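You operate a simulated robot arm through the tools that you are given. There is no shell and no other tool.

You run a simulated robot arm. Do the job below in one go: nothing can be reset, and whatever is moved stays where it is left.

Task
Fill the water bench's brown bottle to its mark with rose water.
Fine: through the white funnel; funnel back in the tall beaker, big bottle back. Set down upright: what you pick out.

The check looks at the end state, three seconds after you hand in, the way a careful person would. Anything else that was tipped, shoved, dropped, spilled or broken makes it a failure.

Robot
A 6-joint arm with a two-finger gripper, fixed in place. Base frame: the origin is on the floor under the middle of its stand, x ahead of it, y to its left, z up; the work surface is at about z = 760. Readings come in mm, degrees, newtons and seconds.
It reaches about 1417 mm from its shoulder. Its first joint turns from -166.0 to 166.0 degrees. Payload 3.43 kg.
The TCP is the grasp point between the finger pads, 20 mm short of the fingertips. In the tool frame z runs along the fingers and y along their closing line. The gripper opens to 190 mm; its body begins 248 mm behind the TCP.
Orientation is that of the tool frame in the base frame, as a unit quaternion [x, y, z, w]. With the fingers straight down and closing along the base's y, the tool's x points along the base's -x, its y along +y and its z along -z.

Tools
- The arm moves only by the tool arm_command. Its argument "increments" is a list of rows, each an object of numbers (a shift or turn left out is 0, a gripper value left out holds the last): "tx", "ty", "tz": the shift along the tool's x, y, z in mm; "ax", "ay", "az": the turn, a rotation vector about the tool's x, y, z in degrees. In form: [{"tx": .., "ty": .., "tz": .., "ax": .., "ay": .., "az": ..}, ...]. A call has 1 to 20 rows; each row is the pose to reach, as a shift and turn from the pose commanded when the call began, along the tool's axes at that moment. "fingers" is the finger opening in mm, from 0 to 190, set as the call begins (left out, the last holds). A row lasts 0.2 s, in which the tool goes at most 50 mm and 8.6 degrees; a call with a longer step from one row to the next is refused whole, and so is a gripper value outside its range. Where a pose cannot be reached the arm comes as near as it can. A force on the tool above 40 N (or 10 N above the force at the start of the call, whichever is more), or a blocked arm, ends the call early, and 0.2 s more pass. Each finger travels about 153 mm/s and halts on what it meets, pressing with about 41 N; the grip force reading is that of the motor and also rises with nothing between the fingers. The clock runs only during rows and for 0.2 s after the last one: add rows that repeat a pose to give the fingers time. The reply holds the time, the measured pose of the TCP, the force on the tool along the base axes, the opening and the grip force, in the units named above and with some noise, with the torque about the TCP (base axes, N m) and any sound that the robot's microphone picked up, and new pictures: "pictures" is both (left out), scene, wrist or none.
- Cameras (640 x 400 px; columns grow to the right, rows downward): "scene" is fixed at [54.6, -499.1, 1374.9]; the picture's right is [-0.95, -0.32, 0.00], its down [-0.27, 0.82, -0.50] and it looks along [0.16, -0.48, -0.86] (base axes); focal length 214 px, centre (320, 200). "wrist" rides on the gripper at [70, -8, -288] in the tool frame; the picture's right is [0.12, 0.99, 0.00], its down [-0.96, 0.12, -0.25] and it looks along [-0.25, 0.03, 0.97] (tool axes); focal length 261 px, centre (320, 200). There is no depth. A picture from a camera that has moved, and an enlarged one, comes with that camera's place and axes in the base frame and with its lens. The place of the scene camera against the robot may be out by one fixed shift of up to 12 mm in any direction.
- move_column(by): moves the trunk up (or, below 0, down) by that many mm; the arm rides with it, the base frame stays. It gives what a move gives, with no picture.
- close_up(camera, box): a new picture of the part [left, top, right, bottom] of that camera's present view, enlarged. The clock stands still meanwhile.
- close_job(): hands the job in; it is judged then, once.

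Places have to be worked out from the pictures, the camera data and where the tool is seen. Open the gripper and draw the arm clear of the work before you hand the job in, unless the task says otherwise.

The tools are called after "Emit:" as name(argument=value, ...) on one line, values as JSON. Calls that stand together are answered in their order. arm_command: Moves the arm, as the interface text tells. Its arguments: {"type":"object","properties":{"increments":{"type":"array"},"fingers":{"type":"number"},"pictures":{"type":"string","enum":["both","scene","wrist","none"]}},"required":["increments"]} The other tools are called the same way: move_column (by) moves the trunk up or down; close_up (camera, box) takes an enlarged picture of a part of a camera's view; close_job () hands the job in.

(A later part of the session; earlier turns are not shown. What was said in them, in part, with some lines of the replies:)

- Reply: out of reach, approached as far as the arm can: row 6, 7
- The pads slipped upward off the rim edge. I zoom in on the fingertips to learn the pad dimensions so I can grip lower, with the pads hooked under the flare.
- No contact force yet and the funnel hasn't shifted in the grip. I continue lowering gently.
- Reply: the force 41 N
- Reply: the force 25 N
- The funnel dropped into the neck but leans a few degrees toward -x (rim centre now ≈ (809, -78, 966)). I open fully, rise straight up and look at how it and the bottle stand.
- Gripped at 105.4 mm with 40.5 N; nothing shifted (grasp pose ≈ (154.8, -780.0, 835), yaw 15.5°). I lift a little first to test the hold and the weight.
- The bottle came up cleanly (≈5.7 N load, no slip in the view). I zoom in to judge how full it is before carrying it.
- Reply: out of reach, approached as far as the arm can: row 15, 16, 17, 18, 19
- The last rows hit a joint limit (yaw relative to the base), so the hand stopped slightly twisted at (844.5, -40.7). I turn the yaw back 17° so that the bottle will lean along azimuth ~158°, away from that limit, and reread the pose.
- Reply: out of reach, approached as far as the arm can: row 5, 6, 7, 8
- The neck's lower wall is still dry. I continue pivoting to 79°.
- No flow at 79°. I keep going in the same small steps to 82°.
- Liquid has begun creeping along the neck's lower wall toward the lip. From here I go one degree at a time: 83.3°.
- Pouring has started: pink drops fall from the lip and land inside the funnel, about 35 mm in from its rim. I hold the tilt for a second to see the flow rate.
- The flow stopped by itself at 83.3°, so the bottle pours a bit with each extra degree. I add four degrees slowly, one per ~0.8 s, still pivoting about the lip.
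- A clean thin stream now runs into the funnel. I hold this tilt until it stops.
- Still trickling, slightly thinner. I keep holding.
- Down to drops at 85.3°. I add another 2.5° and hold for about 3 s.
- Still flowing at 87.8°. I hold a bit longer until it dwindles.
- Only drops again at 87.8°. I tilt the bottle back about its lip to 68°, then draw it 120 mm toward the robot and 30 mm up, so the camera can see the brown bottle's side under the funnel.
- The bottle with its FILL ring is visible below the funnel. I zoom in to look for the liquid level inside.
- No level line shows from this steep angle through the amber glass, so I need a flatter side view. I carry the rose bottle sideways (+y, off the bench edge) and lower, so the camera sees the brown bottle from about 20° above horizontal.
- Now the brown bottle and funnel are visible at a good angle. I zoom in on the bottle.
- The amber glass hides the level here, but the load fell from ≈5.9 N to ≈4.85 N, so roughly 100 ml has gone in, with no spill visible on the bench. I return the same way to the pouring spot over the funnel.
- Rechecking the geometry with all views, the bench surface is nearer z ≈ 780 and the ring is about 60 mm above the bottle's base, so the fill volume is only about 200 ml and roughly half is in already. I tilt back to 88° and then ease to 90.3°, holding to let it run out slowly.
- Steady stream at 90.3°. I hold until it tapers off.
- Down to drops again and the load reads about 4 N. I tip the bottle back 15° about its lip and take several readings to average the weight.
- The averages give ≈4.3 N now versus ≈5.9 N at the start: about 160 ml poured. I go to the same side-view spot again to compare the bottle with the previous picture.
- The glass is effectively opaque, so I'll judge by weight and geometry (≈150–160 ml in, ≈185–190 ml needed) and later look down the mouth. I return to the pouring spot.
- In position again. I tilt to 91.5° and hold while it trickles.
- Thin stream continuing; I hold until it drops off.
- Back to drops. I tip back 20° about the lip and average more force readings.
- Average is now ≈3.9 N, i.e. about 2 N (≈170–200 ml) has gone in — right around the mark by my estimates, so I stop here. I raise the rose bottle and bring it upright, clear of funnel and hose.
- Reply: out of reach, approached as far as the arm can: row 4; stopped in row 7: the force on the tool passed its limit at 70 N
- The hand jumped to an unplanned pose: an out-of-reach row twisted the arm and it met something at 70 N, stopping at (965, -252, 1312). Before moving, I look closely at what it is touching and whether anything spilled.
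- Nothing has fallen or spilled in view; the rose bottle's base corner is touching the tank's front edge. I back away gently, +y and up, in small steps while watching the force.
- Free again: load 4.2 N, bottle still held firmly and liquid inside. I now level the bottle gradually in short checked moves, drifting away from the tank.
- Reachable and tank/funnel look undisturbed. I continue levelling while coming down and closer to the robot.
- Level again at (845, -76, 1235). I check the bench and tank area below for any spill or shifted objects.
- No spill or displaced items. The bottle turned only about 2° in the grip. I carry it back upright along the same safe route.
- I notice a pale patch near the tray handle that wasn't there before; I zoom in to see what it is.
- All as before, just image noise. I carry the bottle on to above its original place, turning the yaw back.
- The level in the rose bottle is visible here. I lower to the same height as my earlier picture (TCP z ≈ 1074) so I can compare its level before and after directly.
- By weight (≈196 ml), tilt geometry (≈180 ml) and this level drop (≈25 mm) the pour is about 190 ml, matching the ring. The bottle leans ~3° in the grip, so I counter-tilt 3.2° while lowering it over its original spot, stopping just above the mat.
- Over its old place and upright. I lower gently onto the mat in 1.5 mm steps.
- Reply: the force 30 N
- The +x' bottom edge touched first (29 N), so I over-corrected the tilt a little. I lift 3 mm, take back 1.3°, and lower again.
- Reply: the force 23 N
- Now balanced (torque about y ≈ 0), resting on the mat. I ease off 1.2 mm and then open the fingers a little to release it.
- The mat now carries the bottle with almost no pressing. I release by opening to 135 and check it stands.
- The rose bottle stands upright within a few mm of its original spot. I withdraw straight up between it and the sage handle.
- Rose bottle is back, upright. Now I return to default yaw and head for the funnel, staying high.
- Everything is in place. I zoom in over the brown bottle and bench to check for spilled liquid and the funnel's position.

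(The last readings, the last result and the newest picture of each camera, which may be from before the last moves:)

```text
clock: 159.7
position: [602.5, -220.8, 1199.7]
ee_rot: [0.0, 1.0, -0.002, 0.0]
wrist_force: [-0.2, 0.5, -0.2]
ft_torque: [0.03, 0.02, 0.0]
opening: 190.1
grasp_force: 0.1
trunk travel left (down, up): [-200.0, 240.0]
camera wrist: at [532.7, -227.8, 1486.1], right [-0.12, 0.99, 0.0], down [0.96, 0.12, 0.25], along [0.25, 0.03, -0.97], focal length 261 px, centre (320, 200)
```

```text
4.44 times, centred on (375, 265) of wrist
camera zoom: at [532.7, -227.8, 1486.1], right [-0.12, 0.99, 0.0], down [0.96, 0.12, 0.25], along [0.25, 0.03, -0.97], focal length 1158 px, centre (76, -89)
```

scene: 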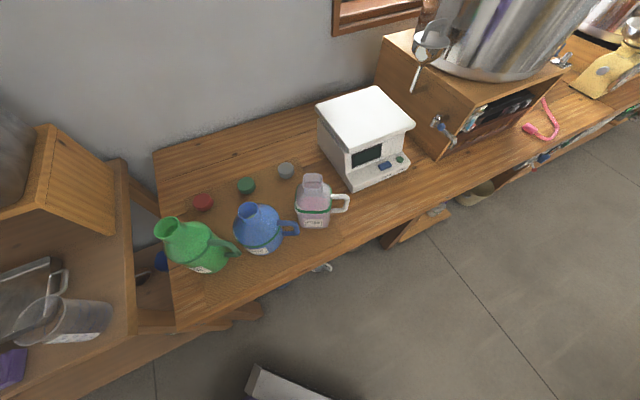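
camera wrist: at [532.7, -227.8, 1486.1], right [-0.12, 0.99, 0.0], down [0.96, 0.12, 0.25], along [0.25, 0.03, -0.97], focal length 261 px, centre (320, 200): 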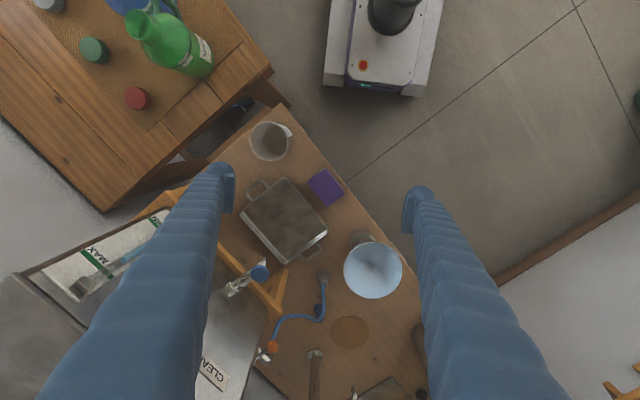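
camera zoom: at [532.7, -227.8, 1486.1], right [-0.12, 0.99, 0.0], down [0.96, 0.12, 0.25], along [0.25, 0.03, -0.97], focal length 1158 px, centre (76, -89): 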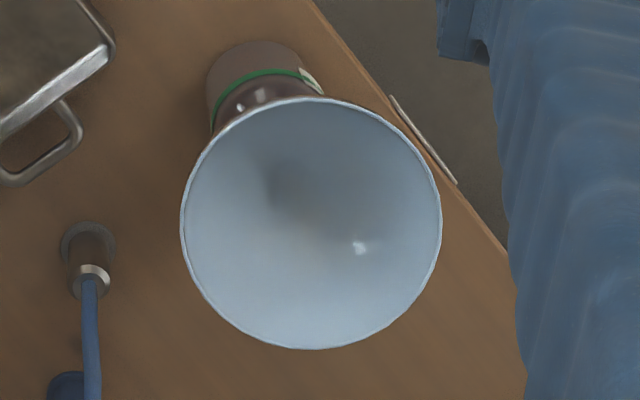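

Emit:
close_up(camera="wrist", box=[345, 225, 385, 252])

```text
14.81 times, centred on (365, 238) of wrist
camera zoom: at [532.7, -227.8, 1486.1], right [-0.12, 0.99, 0.0], down [0.96, 0.12, 0.25], along [0.25, 0.03, -0.97], focal length 3861 px, centre (-347, -370)
```

zoom: 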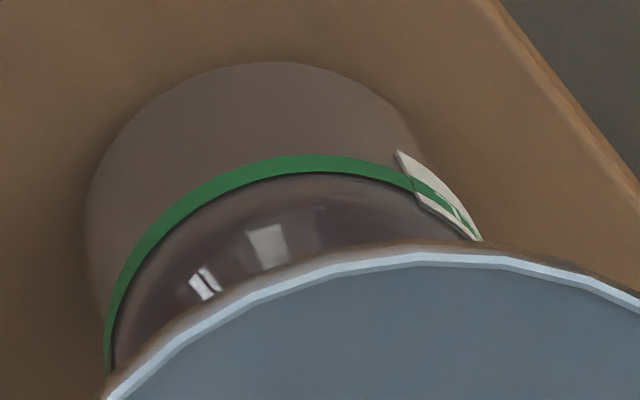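

No spill anywhere. I move above the funnel, tilting 6.5° to match its lean, to regrip it by the rim.

Emit:
arm_command(increments=[{"tx": -12, "ty": 9, "tz": 5, "ay": -0.5}, {"tx": -42, "ty": 31, "tz": 15, "ay": -1.5}, {"tx": -78, "ty": 58, "tz": 30, "ay": -3}, {"tx": -114, "ty": 85, "tz": 48, "ay": -4.5}, {"tx": -150, "ty": 112, "tz": 68, "ay": -6}, {"tx": -180, "ty": 134, "tz": 88, "ay": -6.5}, {"tx": -192.5, "ty": 143.3, "tz": 99.7, "ay": -6.5}, {"tx": -192.5, "ty": 143.3, "tz": 99.7, "ay": -6.5}, {"tx": -192.5, "ty": 143.3, "tz": 99.7, "ay": -6.5}], pictures="wrist")

Emit:
close_up(camera="wrist", box=[220, 90, 420, 260])

```text
clock: 161.7
position: [798.2, -76.3, 1098.1]
ee_rot: [0.0, 0.998, -0.003, 0.056]
wrist_force: [0.1, 0.3, -0.4]
ft_torque: [0.01, 0.03, -0.01]
opening: 190.1
grasp_force: 0.0
trunk travel left (down, up): [-200.0, 240.0]
camera wrist: at [695.8, -83.8, 1375.1], right [-0.12, 0.99, -0.02], down [0.93, 0.12, 0.35], along [0.35, 0.03, -0.94], focal length 261 px, centre (320, 200)
```

wrist: 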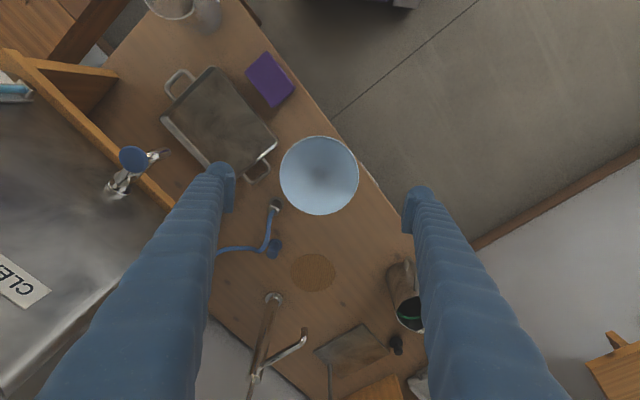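

```text
2.35 times, centred on (320, 175) of wrist
camera zoom: at [695.8, -83.8, 1375.1], right [-0.12, 0.99, -0.02], down [0.93, 0.12, 0.35], along [0.35, 0.03, -0.94], focal length 613 px, centre (320, 259)
```

zoom: 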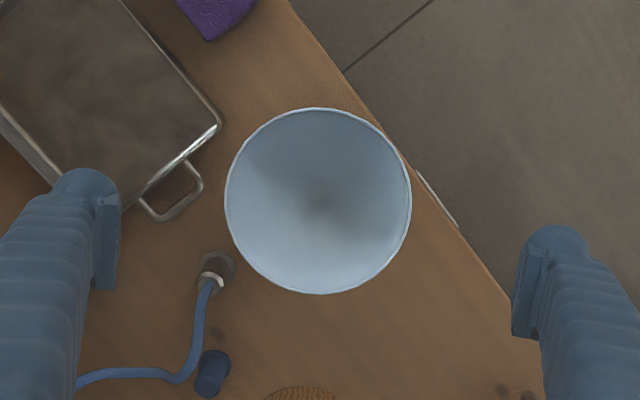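

Rim centre sits at tool (3.3, -1.6, 131.5). I correct and descend along the tilted axis so the rim ends ~15 mm above the TCP, then check.

Emit:
arm_command(increments=[{"tx": 1, "ty": -0.5, "tz": 12}, {"tx": 3.3, "ty": -1.6, "tz": 45}, {"tx": 3.3, "ty": -1.6, "tz": 85}, {"tx": 3.3, "ty": -1.6, "tz": 115}, {"tx": 3.3, "ty": -1.6, "tz": 135}, {"tx": 3.3, "ty": -1.6, "tz": 146.5}, {"tx": 3.3, "ty": -1.6, "tz": 146.5}], fingers=165, pictures="wrist")

Emit:
close_up(camera="wrist", box=[200, 100, 440, 280])

```text
clock: 163.3
position: [808.8, -78.1, 951.4]
ee_rot: [0.0, 0.998, -0.003, 0.057]
wrist_force: [0.1, -0.8, 0.4]
ft_torque: [-0.02, -0.02, -0.01]
opening: 165.1
grasp_force: 0.0
trunk travel left (down, up): [-200.0, 240.0]
camera wrist: at [707.1, -85.2, 1227.9], right [-0.12, 0.99, -0.02], down [0.93, 0.12, 0.35], along [0.35, 0.03, -0.93], focal length 261 px, centre (320, 200)
```

wrist: 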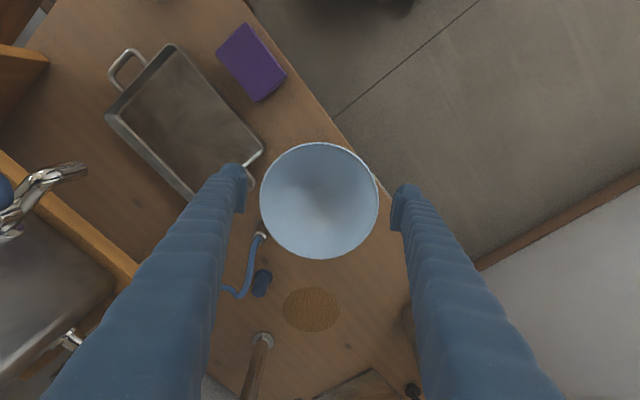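

```text
2.22 times, centred on (320, 190) of wrist
camera zoom: at [707.1, -85.2, 1227.9], right [-0.12, 0.99, -0.02], down [0.93, 0.12, 0.35], along [0.35, 0.03, -0.93], focal length 579 px, centre (320, 222)
```

zoom: 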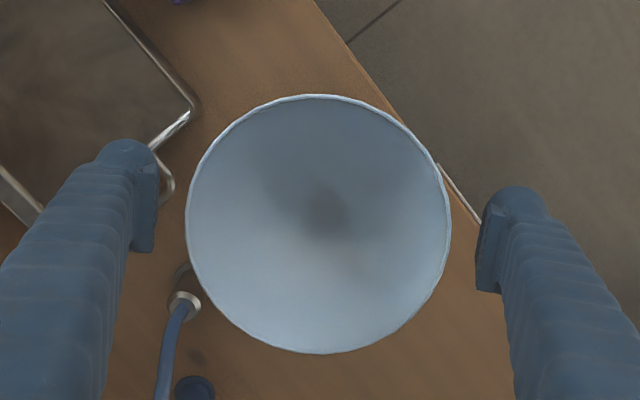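

Aligned within ~1 mm. I make that small correction and close on the rim.

Emit:
arm_command(increments=[{"tx": -1.2, "ty": -1.0, "tz": 1}, {"tx": -1.2, "ty": -1.0, "tz": 1}, {"tx": -1.2, "ty": -1.0, "tz": 1}, {"tx": -1.2, "ty": -1.0, "tz": 1}], fingers=100, pictures="wrist")

Emit:
close_up(camera="wrist", box=[200, 100, 440, 280])

```text
clock: 164.3
position: [810.2, -79.0, 951.7]
ee_rot: [0.0, 0.998, -0.002, 0.056]
wrist_force: [-1.2, 0.0, 0.4]
ft_torque: [0.04, 0.14, -0.01]
opening: 133.2
grasp_force: 41.5
trunk travel left (down, up): [-200.0, 240.0]
camera wrist: at [708.2, -86.3, 1227.8], right [-0.12, 0.99, -0.02], down [0.93, 0.12, 0.35], along [0.35, 0.03, -0.94], focal length 261 px, centre (320, 200)
```

wrist: 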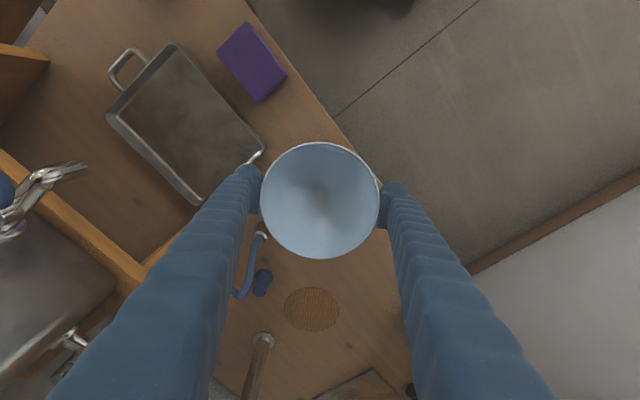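

```text
2.22 times, centred on (320, 190) of wrist
camera zoom: at [708.2, -86.3, 1227.8], right [-0.12, 0.99, -0.02], down [0.93, 0.12, 0.35], along [0.35, 0.03, -0.94], focal length 579 px, centre (320, 222)
```

zoom: 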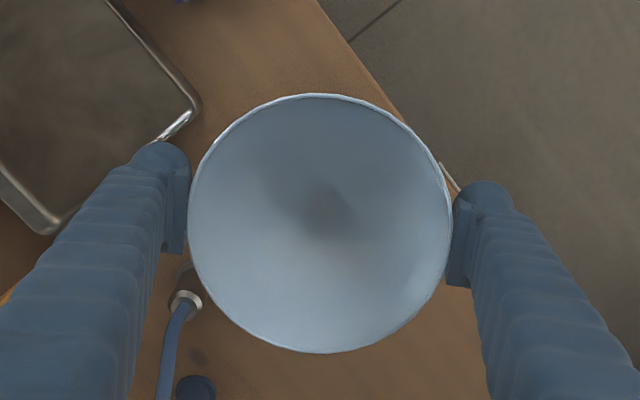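

Gripped at 133 mm with 41 N. I draw the funnel out slowly along its own leaning axis so the stem doesn't drag the bottle.

Emit:
arm_command(increments=[{"tz": -3}, {"tz": -7}, {"tz": -12}, {"tz": -18}, {"tz": -25}, {"tz": -33}, {"tz": -42}, {"tz": -52}, {"tz": -52}], pictures="wrist")

Emit:
close_up(camera="wrist", box=[200, 100, 440, 280])

```text
clock: 166.3
position: [804.6, -79.6, 1002.8]
ee_rot: [0.0, 0.998, -0.002, 0.056]
wrist_force: [0.8, 0.4, -1.5]
ft_torque: [0.0, -0.01, 0.01]
opening: 133.2
grasp_force: 40.9
trunk travel left (down, up): [-200.0, 240.0]
camera wrist: at [702.3, -86.5, 1279.6], right [-0.12, 0.99, -0.02], down [0.93, 0.12, 0.35], along [0.35, 0.03, -0.94], focal length 261 px, centre (320, 200)
```

wrist: 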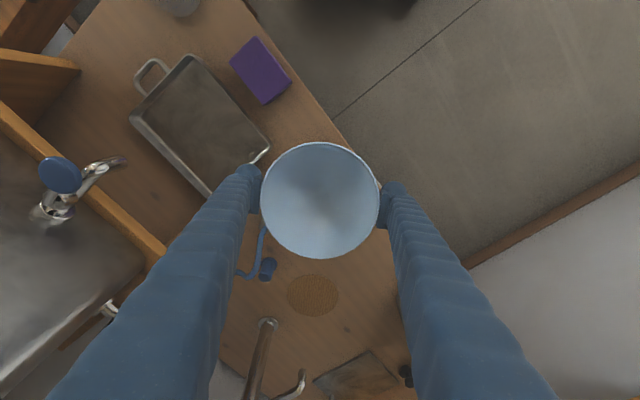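

```text
2.22 times, centred on (320, 190) of wrist
camera zoom: at [702.3, -86.5, 1279.6], right [-0.12, 0.99, -0.02], down [0.93, 0.12, 0.35], along [0.35, 0.03, -0.94], focal length 579 px, centre (320, 222)
```

zoom: 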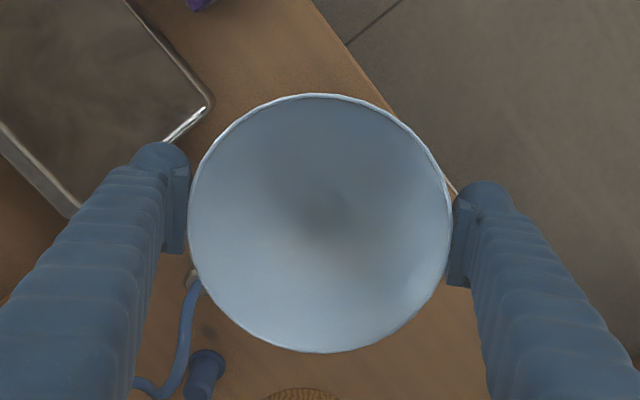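

The funnel is out and the bottle undisturbed. I pause briefly for drips, raise it, level it, and shift in +x to look down into the bottle's mouth.

Emit:
arm_command(increments=[{"tz": 0}, {"tz": 0}, {"tz": 0}, {"tz": 0}, {"tz": 0}, {"tx": -2, "tz": -20}, {"tx": -5, "tz": -45}, {"tx": -8.4, "tz": -74.6, "ay": 2}, {"tx": -30, "tz": -72, "ay": 4}, {"tx": -65, "tz": -68, "ay": 6.5}, {"tx": -105, "tz": -63.5, "ay": 6.5}, {"tx": -145, "tz": -59, "ay": 6.5}, {"tx": -172.4, "tz": -56.1, "ay": 6.5}, {"tx": -172.4, "tz": -56.1, "ay": 6.5}, {"tx": -172.4, "tz": -56.1, "ay": 6.5}], pictures="wrist")

Emit:
close_up(camera="wrist", box=[290, 40, 380, 120])

```text
clock: 169.5
position: [972.4, -79.8, 1078.7]
ee_rot: [-0.001, 1.0, -0.004, -0.001]
wrist_force: [0.1, -0.1, -0.8]
ft_torque: [0.01, 0.0, -0.04]
opening: 133.0
grasp_force: 40.9
trunk travel left (down, up): [-200.0, 240.0]
camera wrist: at [901.8, -86.7, 1364.9], right [-0.12, 0.99, 0.0], down [0.96, 0.12, 0.25], along [0.25, 0.03, -0.97], focal length 261 px, centre (320, 200)
```

wrist: 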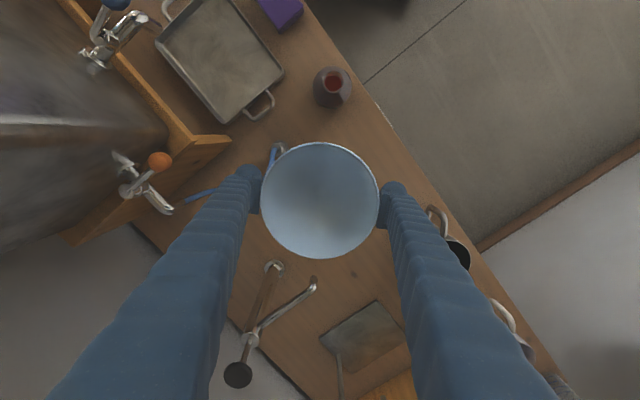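

```text
5.00 times, centred on (335, 80) of wrist
camera zoom: at [901.8, -86.7, 1364.9], right [-0.12, 0.99, 0.0], down [0.96, 0.12, 0.25], along [0.25, 0.03, -0.97], focal length 1303 px, centre (245, 800)
```

zoom: 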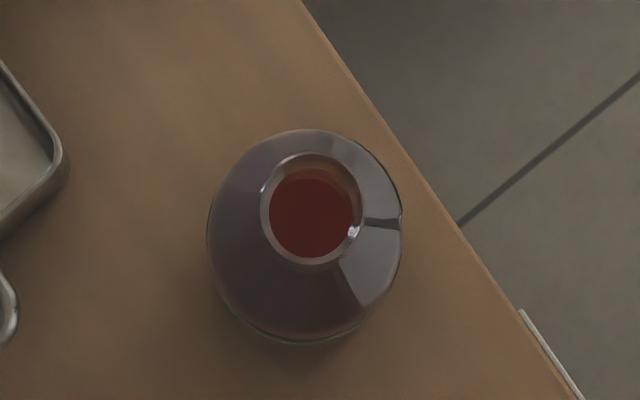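

Red liquid is now visible through the mouth. I zoom in to look for the line where its surface meets the glass.

Emit:
close_up(camera="wrist", box=[320, 62, 350, 98])

```text
11.11 times, centred on (335, 80) of wrist
camera zoom: at [901.8, -86.7, 1364.9], right [-0.12, 0.99, 0.0], down [0.96, 0.12, 0.25], along [0.25, 0.03, -0.97], focal length 2896 px, centre (153, 1533)
```

zoom: 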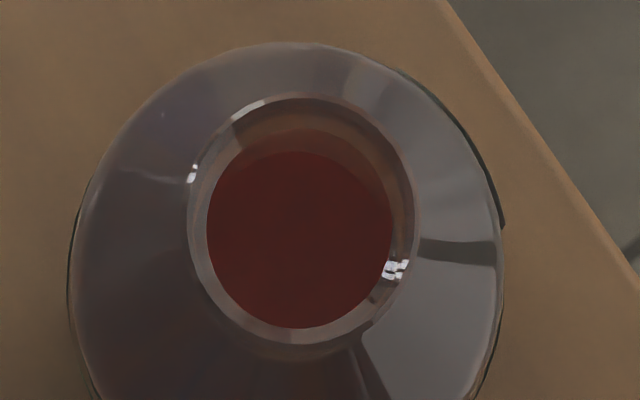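

That edge is only the neck's lower end, so this view is too steep. I look from the robot's side at about 45°, holding the funnel out of the way (off the bench edge).

Emit:
arm_command(increments=[{"tx": 15}, {"tx": 50}, {"tx": 95}, {"tx": 140}, {"tx": 185}, {"tx": 230}, {"tx": 275}, {"tx": 320, "tz": 5}, {"tx": 362, "tz": 25}, {"tx": 398, "tz": 55}, {"tx": 420, "tz": 85}, {"tx": 427, "tz": 104}, {"tx": 427, "tz": 104}, {"tx": 427, "tz": 104}], pictures="wrist")

```text
clock: 172.5
position: [543.2, -79.0, 974.6]
ee_rot: [0.0, 1.0, -0.003, 0.0]
wrist_force: [1.0, 0.2, -1.2]
ft_torque: [0.0, -0.01, 0.05]
opening: 132.6
grasp_force: 40.9
trunk travel left (down, up): [-200.0, 240.0]
camera wrist: at [472.8, -85.9, 1261.2], right [-0.12, 0.99, 0.0], down [0.96, 0.12, 0.25], along [0.25, 0.03, -0.97], focal length 261 px, centre (320, 200)
```

wrist: 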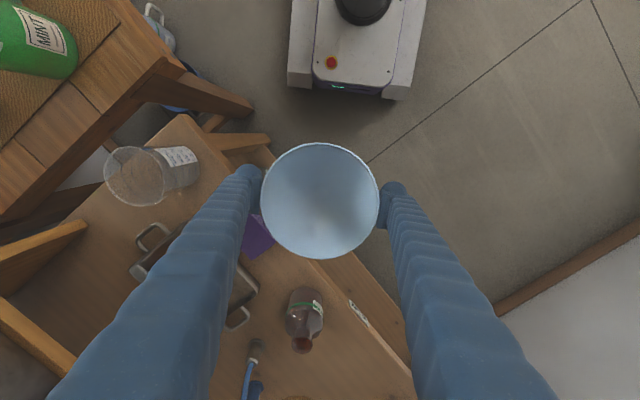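

Emit:
close_up(camera="wrist", box=[280, 285, 330, 360])

Emit:
close_up(camera="wrist", box=[290, 330, 315, 358])

```text
5.33 times, centred on (305, 322) of wrist
camera zoom: at [472.8, -85.9, 1261.2], right [-0.12, 0.99, 0.0], down [0.96, 0.12, 0.25], along [0.25, 0.03, -0.97], focal length 1390 px, centre (400, -453)
```

zoom: 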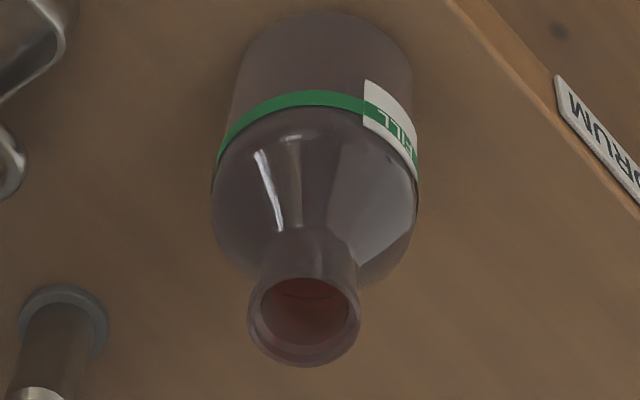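

```text
14.29 times, centred on (302, 344) of wrist
camera zoom: at [472.8, -85.9, 1261.2], right [-0.12, 0.99, 0.0], down [0.96, 0.12, 0.25], along [0.25, 0.03, -0.97], focal length 3724 px, centre (570, -1857)
```

zoom: 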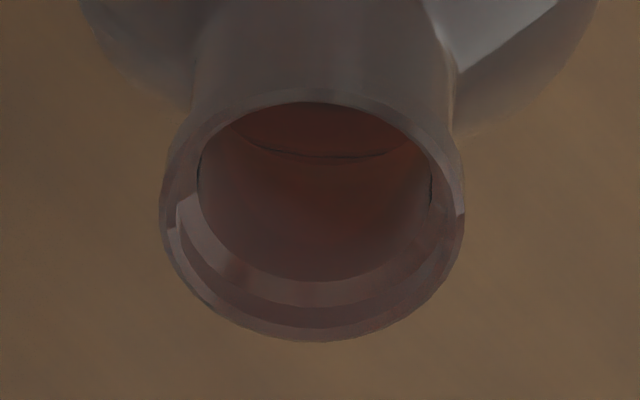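

Emit:
close_up(camera="wrist", box=[294, 334, 312, 350])

```text
16.00 times, centred on (303, 342) of wrist
camera zoom: at [472.8, -85.9, 1261.2], right [-0.12, 0.99, 0.0], down [0.96, 0.12, 0.25], along [0.25, 0.03, -0.97], focal length 4170 px, centre (592, -2072)
```

zoom: 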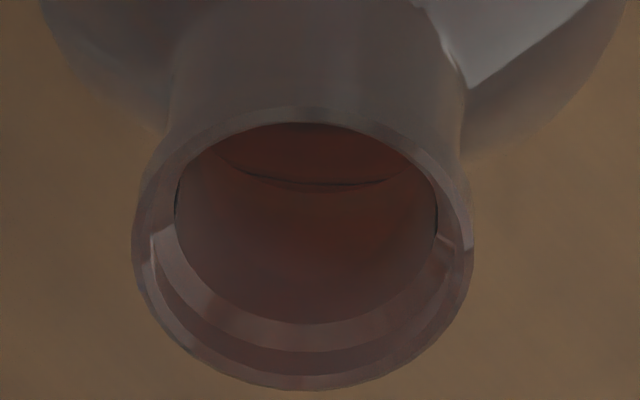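

The arc inside is the neck's lower edge; from this 43° angle the liquid at ring height would be hidden. Geometry says a ~34° view should expose the far wall around the ring level, so I adjust the camera for that.

Emit:
arm_command(increments=[{"tx": -12, "ty": 1, "tz": -28}, {"tx": -24, "ty": 3, "tz": -57}, {"tx": -36, "ty": 4, "tz": -86}, {"tx": -36, "ty": 4, "tz": -86}, {"tx": -36, "ty": 4, "tz": -86}], pictures="wrist")

Emit:
close_up(camera="wrist", box=[290, 265, 320, 300])

```text
clock: 173.7
position: [578.4, -76.3, 1062.4]
ee_rot: [0.001, 1.0, -0.002, 0.0]
wrist_force: [0.2, 0.5, -0.2]
ft_torque: [-0.02, 0.05, 0.02]
opening: 132.9
grasp_force: 41.1
trunk travel left (down, up): [-200.0, 240.0]
camera wrist: at [508.4, -83.3, 1348.2], right [-0.12, 0.99, 0.0], down [0.96, 0.12, 0.25], along [0.25, 0.03, -0.97], focal length 261 px, centre (320, 200)
```

wrist: 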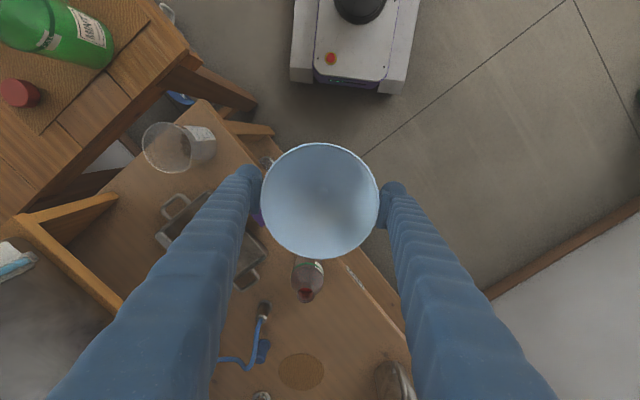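

```text
11.43 times, centred on (305, 282) of wrist
camera zoom: at [508.4, -83.3, 1348.2], right [-0.12, 0.99, 0.0], down [0.96, 0.12, 0.25], along [0.25, 0.03, -0.97], focal length 2979 px, centre (491, -743)
```

zoom: 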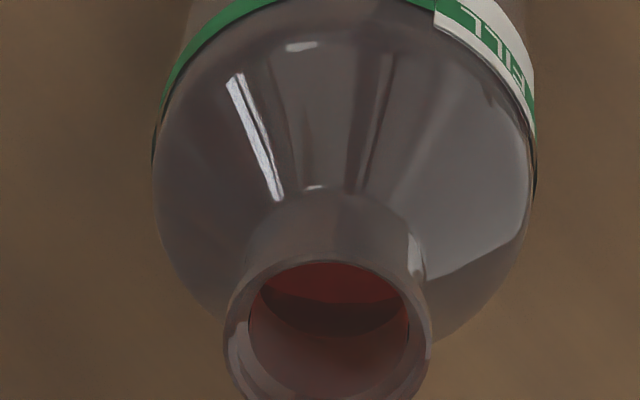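

Now the bright red liquid surface, the darker shoulder wall above it, and the neck wall are distinguishable. I zoom in further to measure the contact line.

Emit:
close_up(camera="wrist", box=[296, 284, 314, 302])

```text
16.00 times, centred on (305, 293) of wrist
camera zoom: at [508.4, -83.3, 1348.2], right [-0.12, 0.99, 0.0], down [0.96, 0.12, 0.25], along [0.25, 0.03, -0.97], focal length 4170 px, centre (560, -1288)
```

zoom: 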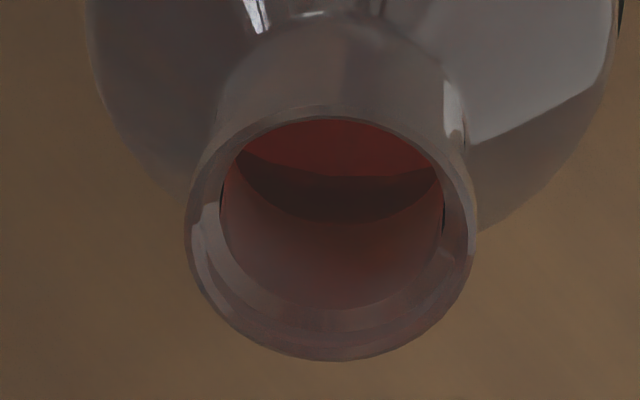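

The contact line computes to z ≈ 837 on the far inner wall. I measure the ring in this same view for a like-for-like comparison.

Emit:
close_up(camera="wrist", box=[285, 255, 330, 285])

```text
13.33 times, centred on (308, 270) of wrist
camera zoom: at [508.4, -83.3, 1348.2], right [-0.12, 0.99, 0.0], down [0.96, 0.12, 0.25], along [0.25, 0.03, -0.97], focal length 3475 px, centre (487, -733)
```

zoom: 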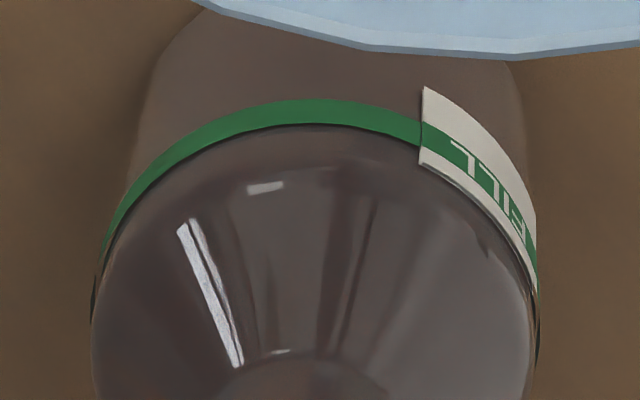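

Ring band spans z ≈ 834–843 and the liquid meets the wall at ≈ 836±2, i.e. level with the mark. The fill is right. Next I locate the tall beaker precisely to put the funnel back.

Emit:
close_up(camera="wrist", box=[130, 105, 235, 185])

```text
5.00 times, centred on (182, 145) of wrist
camera zoom: at [508.4, -83.3, 1348.2], right [-0.12, 0.99, 0.0], down [0.96, 0.12, 0.25], along [0.25, 0.03, -0.97], focal length 1303 px, centre (1008, 475)
```

zoom: 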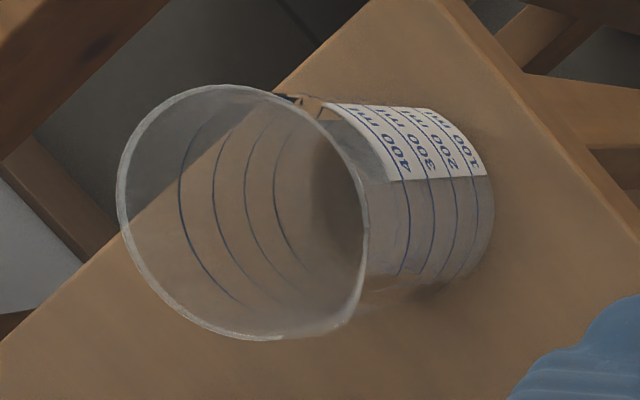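

Emit:
close_up(camera="wrist", box=[200, 100, 440, 280])

Emit:
arm_command(increments=[{"ty": -10, "tz": -15}, {"tx": 3, "ty": -40, "tz": -35}, {"tx": 6, "ty": -80, "tz": -50}, {"tx": 9, "ty": -120, "tz": -50}, {"tx": 12, "ty": -160, "tz": -50}, {"tx": 14, "ty": -200, "tz": -50}, {"tx": 16, "ty": -235, "tz": -50}, {"tx": 16.5, "ty": -257, "tz": -50}, {"tx": 16.5, "ty": -264, "tz": -50}, {"tx": 16.5, "ty": -264, "tz": -50}, {"tx": 16.5, "ty": -264, "tz": -50}], pictures="both")

Emit:
close_up(camera="scene", box=[0, 200, 140, 380])

```text
2.22 times, centred on (320, 190) of wrist
camera zoom: at [508.4, -83.3, 1348.2], right [-0.12, 0.99, 0.0], down [0.96, 0.12, 0.25], along [0.25, 0.03, -0.97], focal length 579 px, centre (320, 222)
```

zoom: 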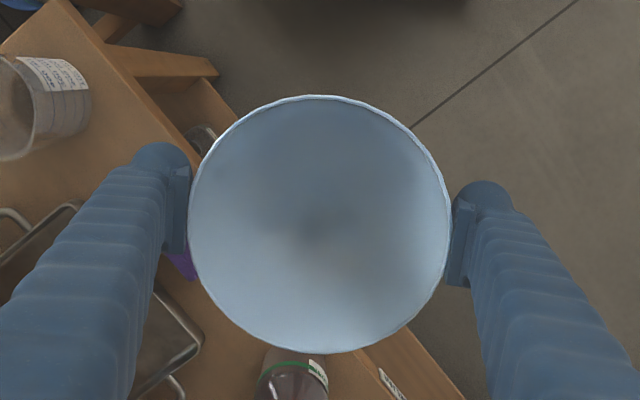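

```text
clock: 176.1
position: [561.0, -339.8, 1113.4]
ee_rot: [0.0, 1.0, -0.003, 0.001]
wrist_force: [0.3, 0.5, 0.5]
ft_torque: [0.02, 0.02, 0.0]
opening: 132.6
grasp_force: 40.9
trunk travel left (down, up): [-200.0, 240.0]
camera wrist: at [490.6, -346.7, 1400.2], right [-0.12, 0.99, 0.0], down [0.96, 0.12, 0.25], along [0.25, 0.03, -0.97], focal length 261 px, centre (320, 200)
```

scene: 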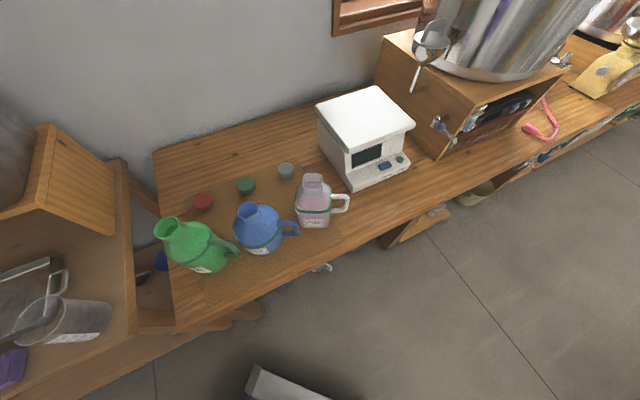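
wrist: 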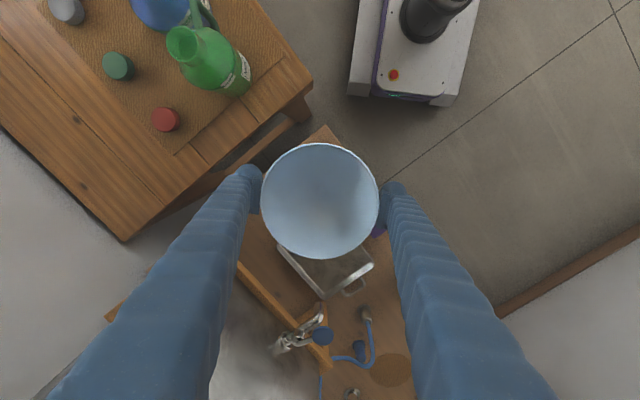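

```text
2.22 times, centred on (70, 290) of scene
camera zoom: at [54.6, -499.1, 1374.9], right [-0.95, -0.32, 0.0], down [-0.27, 0.82, -0.5], along [0.16, -0.48, -0.86], focal length 477 px, centre (876, 0)
```

zoom: 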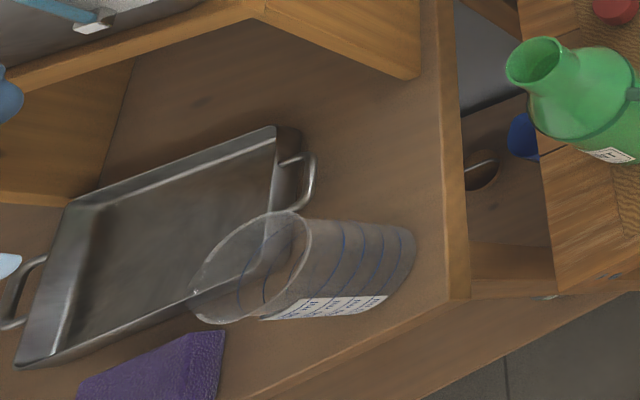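

The funnel hangs centred over the beaker with its axis ≈ TCP. I descend to where the stem is just above the beaker's mouth and check in the scene view.

Emit:
arm_command(increments=[{"tx": -0.5, "tz": 15}, {"tx": -0.5, "tz": 45}, {"tx": -0.5, "tz": 75}, {"tx": -0.5, "tz": 95}, {"tx": -0.5, "tz": 103}, {"tx": -0.5, "tz": 103}], pictures="scene")

Emit:
close_up(camera="scene", box=[0, 220, 140, 380])

```text
clock: 177.5
position: [561.1, -338.7, 1008.3]
ee_rot: [0.0, 1.0, -0.003, 0.0]
wrist_force: [0.0, 0.1, -1.0]
ft_torque: [0.0, 0.01, -0.03]
opening: 132.5
grasp_force: 41.2
trunk travel left (down, up): [-200.0, 240.0]
```

scene: 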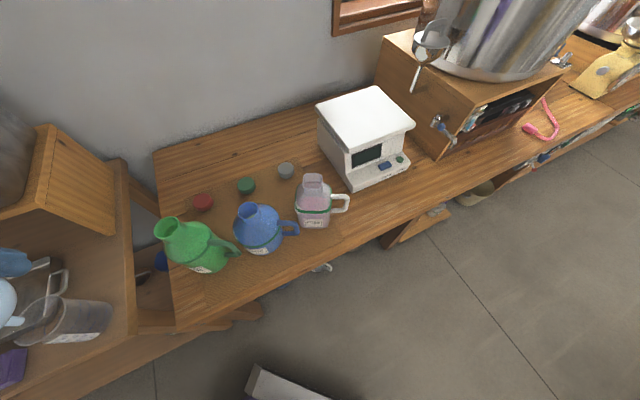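

```text
2.50 times, centred on (70, 300) of scene
camera zoom: at [54.6, -499.1, 1374.9], right [-0.95, -0.32, 0.0], down [-0.27, 0.82, -0.5], along [0.16, -0.48, -0.86], focal length 536 px, centre (945, -50)
```

zoom: 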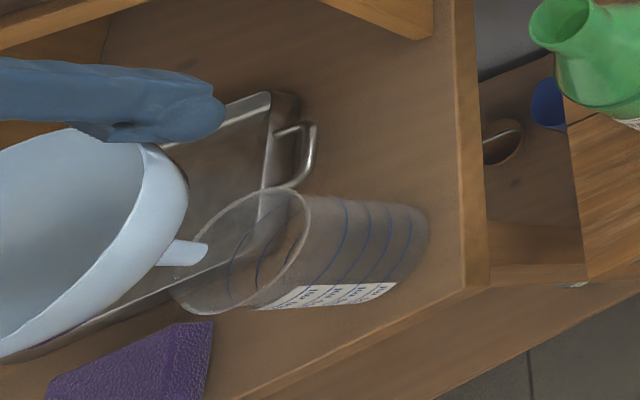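

The stem lines up with the beaker's opening, as when I lifted it out. I lower slowly.

Emit:
arm_command(increments=[{"tz": 5}, {"tz": 12}, {"tz": 20}, {"tz": 28}, {"tz": 36}, {"tz": 44}, {"tz": 51}, {"tz": 56}, {"tz": 59}, {"tz": 59}], pictures="both")

Emit:
close_up(camera="scene", box=[0, 220, 140, 380])

```text
clock: 179.7
position: [563.1, -339.7, 948.9]
ee_rot: [0.0, 1.0, -0.002, 0.0]
wrist_force: [-0.1, -0.3, -1.4]
ft_torque: [-0.01, -0.02, 0.02]
opening: 132.6
grasp_force: 40.7
trunk travel left (down, up): [-200.0, 240.0]
camera wrist: at [492.5, -347.8, 1236.5], right [-0.12, 0.99, 0.0], down [0.96, 0.12, 0.25], along [0.25, 0.03, -0.97], focal length 261 px, centre (320, 200)
```

scene: 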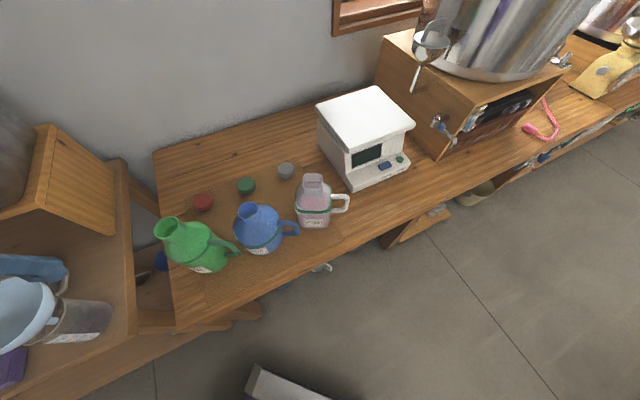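
wrist: 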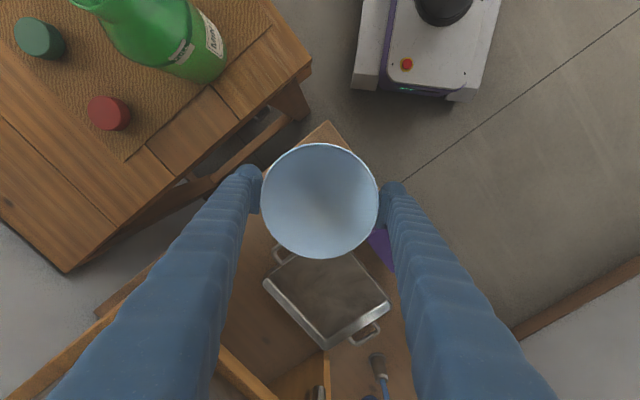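

```text
2.50 times, centred on (70, 300) of scene
camera zoom: at [54.6, -499.1, 1374.9], right [-0.95, -0.32, 0.0], down [-0.27, 0.82, -0.5], along [0.16, -0.48, -0.86], focal length 536 px, centre (945, -50)
```

zoom: 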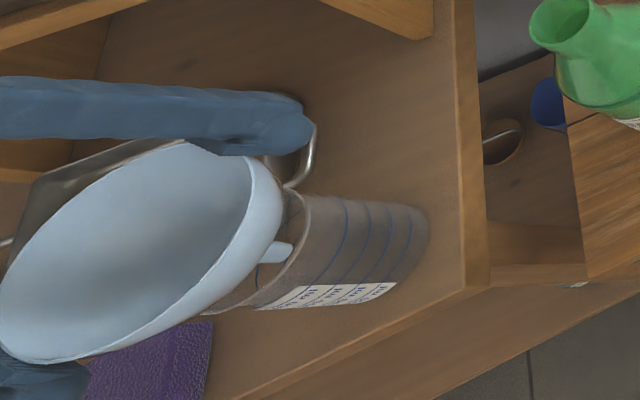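

Nearly seated, no contact yet. I go down in 2 mm steps until it touches.

Emit:
arm_command(increments=[{"tz": 2}, {"tz": 4}, {"tz": 6}, {"tz": 8}, {"tz": 8}], pictures="none")

```text
clock: 180.9
position: [562.8, -339.4, 940.4]
ee_rot: [-0.001, 1.0, -0.002, -0.001]
wrist_force: [0.7, -0.6, 0.1]
ft_torque: [0.02, 0.03, 0.0]
opening: 132.5
grasp_force: 41.6
trunk travel left (down, up): [-200.0, 240.0]
```

Emit:
arm_command(increments=[{"tz": 1}, {"tz": 2}, {"tz": 3}, {"tz": 3}], pictures="none")

```text
clock: 181.9
position: [562.9, -340.5, 939.6]
ee_rot: [0.0, 1.0, -0.002, 0.0]
wrist_force: [1.1, -0.2, -1.3]
ft_torque: [-0.01, 0.03, 0.01]
opening: 132.1
grasp_force: 41.3
trunk travel left (down, up): [-200.0, 240.0]
```

Emit:
arm_command(increments=[{"tz": 1}, {"tz": 2}, {"tz": 3}, {"tz": 3}], pictures="none")

```text
clock: 182.9
position: [563.0, -341.6, 937.2]
ee_rot: [0.0, 1.0, -0.002, 0.001]
wrist_force: [-2.6, 1.4, 8.7]
ft_torque: [-0.05, -0.14, -0.04]
opening: 132.2
grasp_force: 41.2
trunk travel left (down, up): [-200.0, 240.0]
```

Touching with about 9 N: the cone has met the beaker rim. I ease up 1 mm and open the fingers.

Emit:
arm_command(increments=[{"tz": -0.5}, {"tz": -1}, {"tz": -1}], pictures="none")

Emit:
arm_command(increments=[{"tz": 0}, {"tz": 0}, {"tz": 0}], fingers=165, pictures="both")

Emit:
close_up(camera="scene", box=[0, 220, 140, 380])

Emit:
close_up(camera="wrist", box=[200, 100, 440, 280])

```text
clock: 183.7
position: [561.3, -339.8, 936.5]
ee_rot: [0.0, 1.0, -0.002, 0.0]
wrist_force: [0.1, -0.2, 4.0]
ft_torque: [-0.04, 0.01, 0.0]
opening: 132.3
grasp_force: 40.8
trunk travel left (down, up): [-200.0, 240.0]
```

```text
clock: 184.5
position: [562.3, -339.7, 937.3]
ee_rot: [0.0, 1.0, -0.003, 0.0]
wrist_force: [0.5, 0.4, -0.1]
ft_torque: [0.04, 0.0, 0.01]
opening: 164.7
grasp_force: 0.1
trunk travel left (down, up): [-200.0, 240.0]
camera wrist: at [492.0, -347.3, 1223.5], right [-0.12, 0.99, 0.0], down [0.96, 0.12, 0.25], along [0.25, 0.03, -0.97], focal length 261 px, centre (320, 200)
```

scene: 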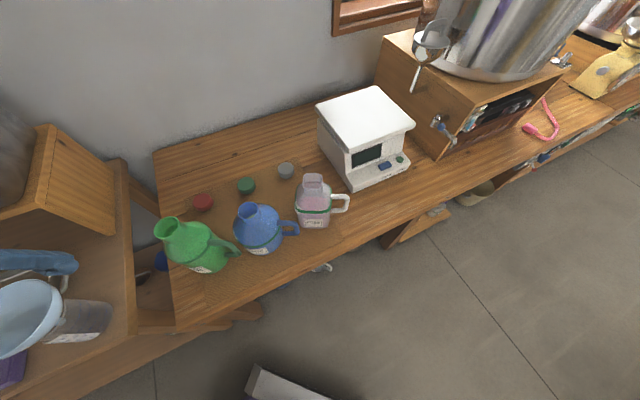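
wrist: 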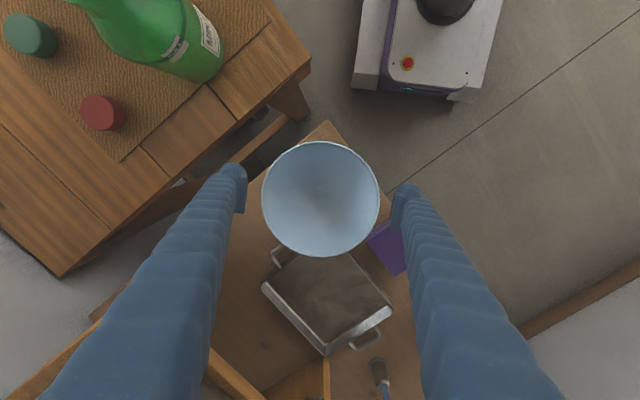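

```text
2.50 times, centred on (70, 300) of scene
camera zoom: at [54.6, -499.1, 1374.9], right [-0.95, -0.32, 0.0], down [-0.27, 0.82, -0.5], along [0.16, -0.48, -0.86], focal length 536 px, centre (945, -50)
```

zoom: 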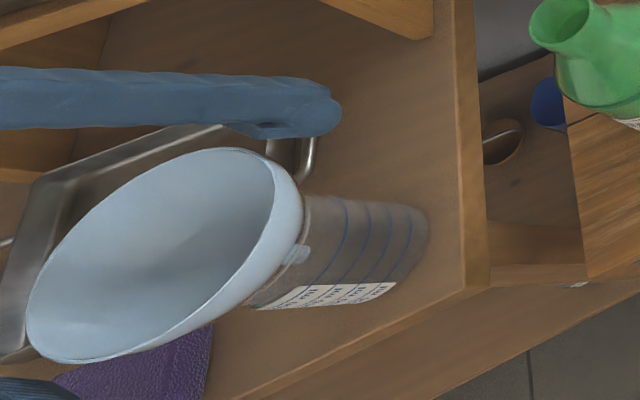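

```text
2.22 times, centred on (320, 190) of wrist
camera zoom: at [492.0, -347.3, 1223.5], right [-0.12, 0.99, 0.0], down [0.96, 0.12, 0.25], along [0.25, 0.03, -0.97], focal length 579 px, centre (320, 222)
```

zoom: 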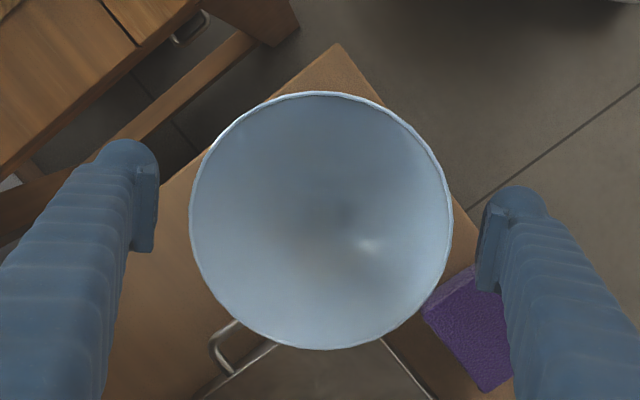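

The funnel rests in the tall beaker just as it did at the start. I open fully and rise straight up.

Emit:
arm_command(increments=[{"tz": 0}, {"tz": -10}, {"tz": -30}, {"tz": -60}, {"tz": -100}, {"tz": -145}, {"tz": -190}, {"tz": -235}, {"tz": -260}, {"tz": -260}], fingers=190, pictures="both")

Emit:
close_up(camera="wrist", box=[220, 110, 420, 280])

```text
clock: 186.7
position: [562.1, -339.3, 1197.7]
ee_rot: [0.0, 1.0, -0.002, -0.001]
wrist_force: [-0.1, 0.9, 0.6]
ft_torque: [-0.02, -0.04, 0.03]
opening: 190.1
grasp_force: 0.1
trunk travel left (down, up): [-200.0, 240.0]
camera wrist: at [492.4, -346.3, 1484.3], right [-0.12, 0.99, 0.0], down [0.96, 0.12, 0.25], along [0.25, 0.03, -0.97], focal length 261 px, centre (320, 200)
```

scene: 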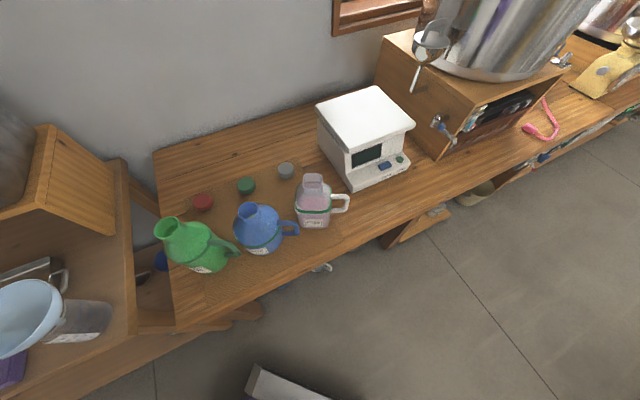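
wrist: 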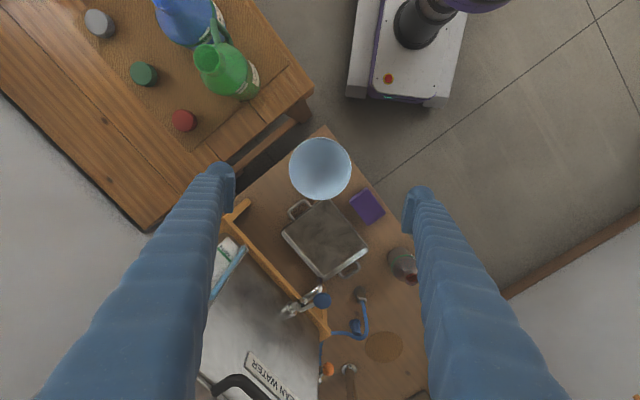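

```text
2.35 times, centred on (320, 195) of wrist
camera zoom: at [492.4, -346.3, 1484.3], right [-0.12, 0.99, 0.0], down [0.96, 0.12, 0.25], along [0.25, 0.03, -0.97], focal length 613 px, centre (320, 212)
```

zoom: 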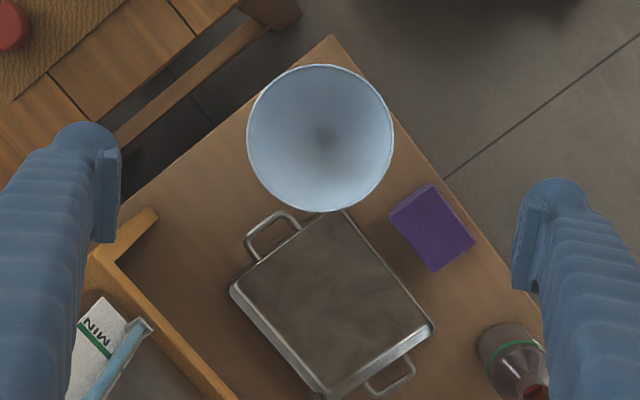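

All is back in place: funnel in the tall beaker, rose bottle upright on its mat, brown bottle filled and standing. I draw the arm up and away, and take a last look.

Emit:
arm_command(increments=[{"tx": 10, "ty": 10, "tz": -15}, {"tx": 30, "ty": 35, "tz": -35}, {"tx": 55, "ty": 65, "tz": -55}, {"tx": 80, "ty": 100, "tz": -75}, {"tx": 100, "ty": 130, "tz": -88}, {"tx": 110, "ty": 150, "tz": -90}, {"tx": 110, "ty": 150, "tz": -90}], pictures="both")

Emit:
close_up(camera="wrist", box=[200, 150, 440, 330])

Emit:
close_up(camera="scene", box=[140, 140, 360, 280])

```text
clock: 188.3
position: [450.7, -187.8, 1284.9]
ee_rot: [0.001, 1.0, -0.003, 0.0]
wrist_force: [-0.1, 1.2, -0.6]
ft_torque: [-0.03, 0.02, 0.01]
opening: 189.8
grasp_force: 0.0
trunk travel left (down, up): [-200.0, 240.0]
camera wrist: at [380.5, -195.6, 1572.8], right [-0.12, 0.99, 0.0], down [0.96, 0.12, 0.25], along [0.25, 0.03, -0.97], focal length 261 px, centre (320, 200)
```

scene: 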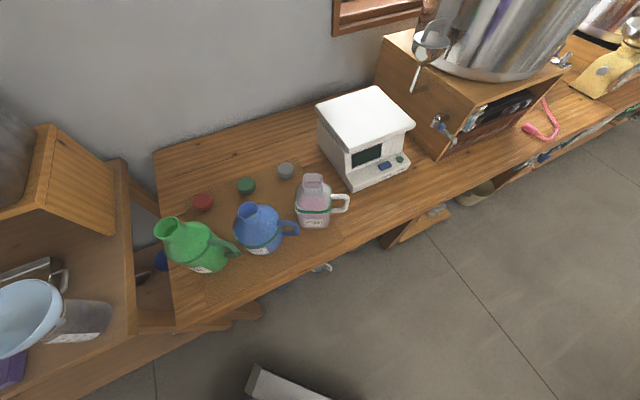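
wrist: 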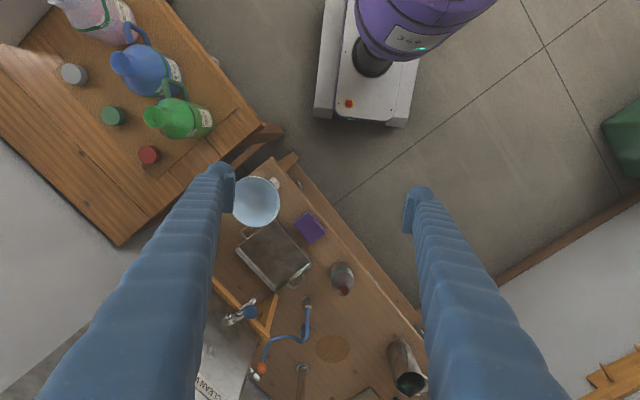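

```text
2.22 times, centred on (320, 240) of wrist
camera zoom: at [380.5, -195.6, 1572.8], right [-0.12, 0.99, 0.0], down [0.96, 0.12, 0.25], along [0.25, 0.03, -0.97], focal length 579 px, centre (320, 111)
```

zoom: 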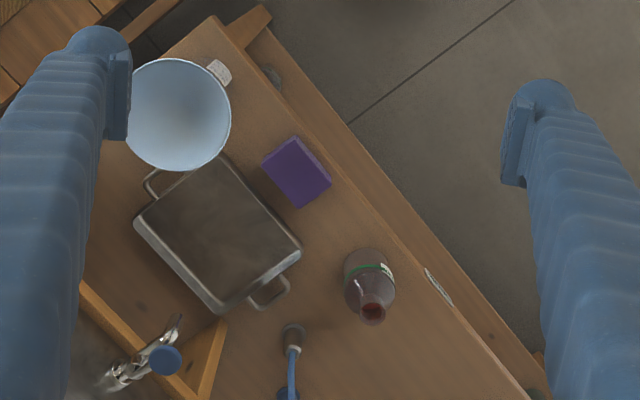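

```text
2.86 times, centred on (250, 210) of scene
camera zoom: at [54.6, -499.1, 1374.9], right [-0.95, -0.32, 0.0], down [-0.27, 0.82, -0.5], along [0.16, -0.48, -0.86], focal length 613 px, centre (520, 171)
```

zoom: 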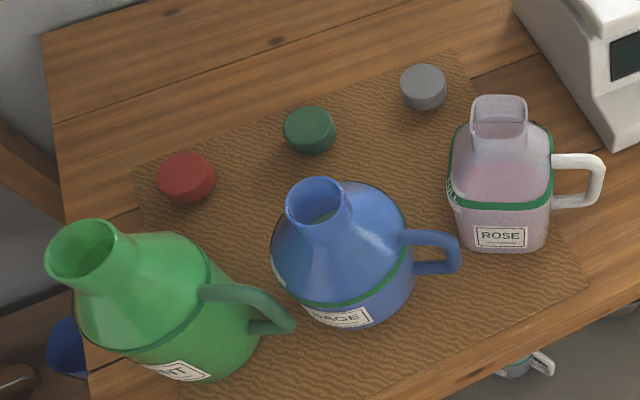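

Everything matches the starting layout. One last close look at the brown bottle's mouth and ring before handing in.

Emit:
close_up(camera="wrist", box=[328, 275, 356, 299])

Emit:
close_up(camera="wrist", box=[320, 255, 365, 300])

```text
16.00 times, centred on (342, 287) of wrist
camera zoom: at [380.5, -195.6, 1572.8], right [-0.12, 0.99, 0.0], down [0.96, 0.12, 0.25], along [0.25, 0.03, -0.97], focal length 4170 px, centre (-32, -1192)
```

zoom: 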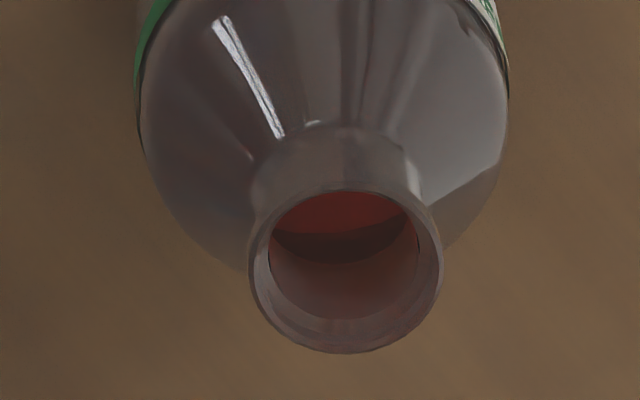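

```text
8.89 times, centred on (342, 278) of wrist
camera zoom: at [380.5, -195.6, 1572.8], right [-0.12, 0.99, 0.0], down [0.96, 0.12, 0.25], along [0.25, 0.03, -0.97], focal length 2317 px, centre (120, -489)
```

zoom: 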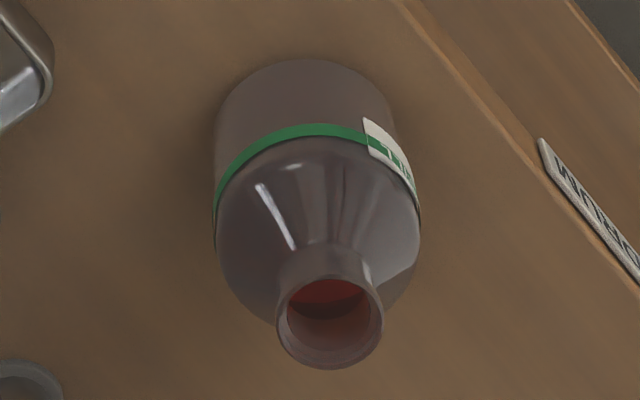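

This independent view gives the liquid at z ≈ 837 against the ring's centre at ≈ 838, so the brown bottle is filled to its mark. The gripper is open and clear, and everything is back upright, so I hand in.

Emit:
close_job()

```text
The job is handed in.
```

The water bench's brown bottle is filled with rose water to its green FILL ring. It was poured through the white funnel, and I have handed the job in. From two camera angles, the liquid meets the glass about 1–2 mm below the middle of the ring.

- **Funnel:** it is back in the tall beaker, seated as it was at the start.
- **Rose bottle:** it is back on its mat, upright, about 2–3 mm from its original spot.
- **Spills:** none were visible on the bench, tray or around the bottle in any picture I took.
- **Arm:** the gripper is open and drawn up clear of both benches.

**Bump with the tank:** while I was bringing the rose bottle back upright after pouring, the arm could not reach a pose I had asked for. It swung the bottle against the clean-water tank with about 70 N. I backed it off right away. The tank and its taps looked unmoved afterwards, and the bottle's weight did not change, so nothing was lost. It turned about 3° in the grip, and I corrected for that before setting it down.
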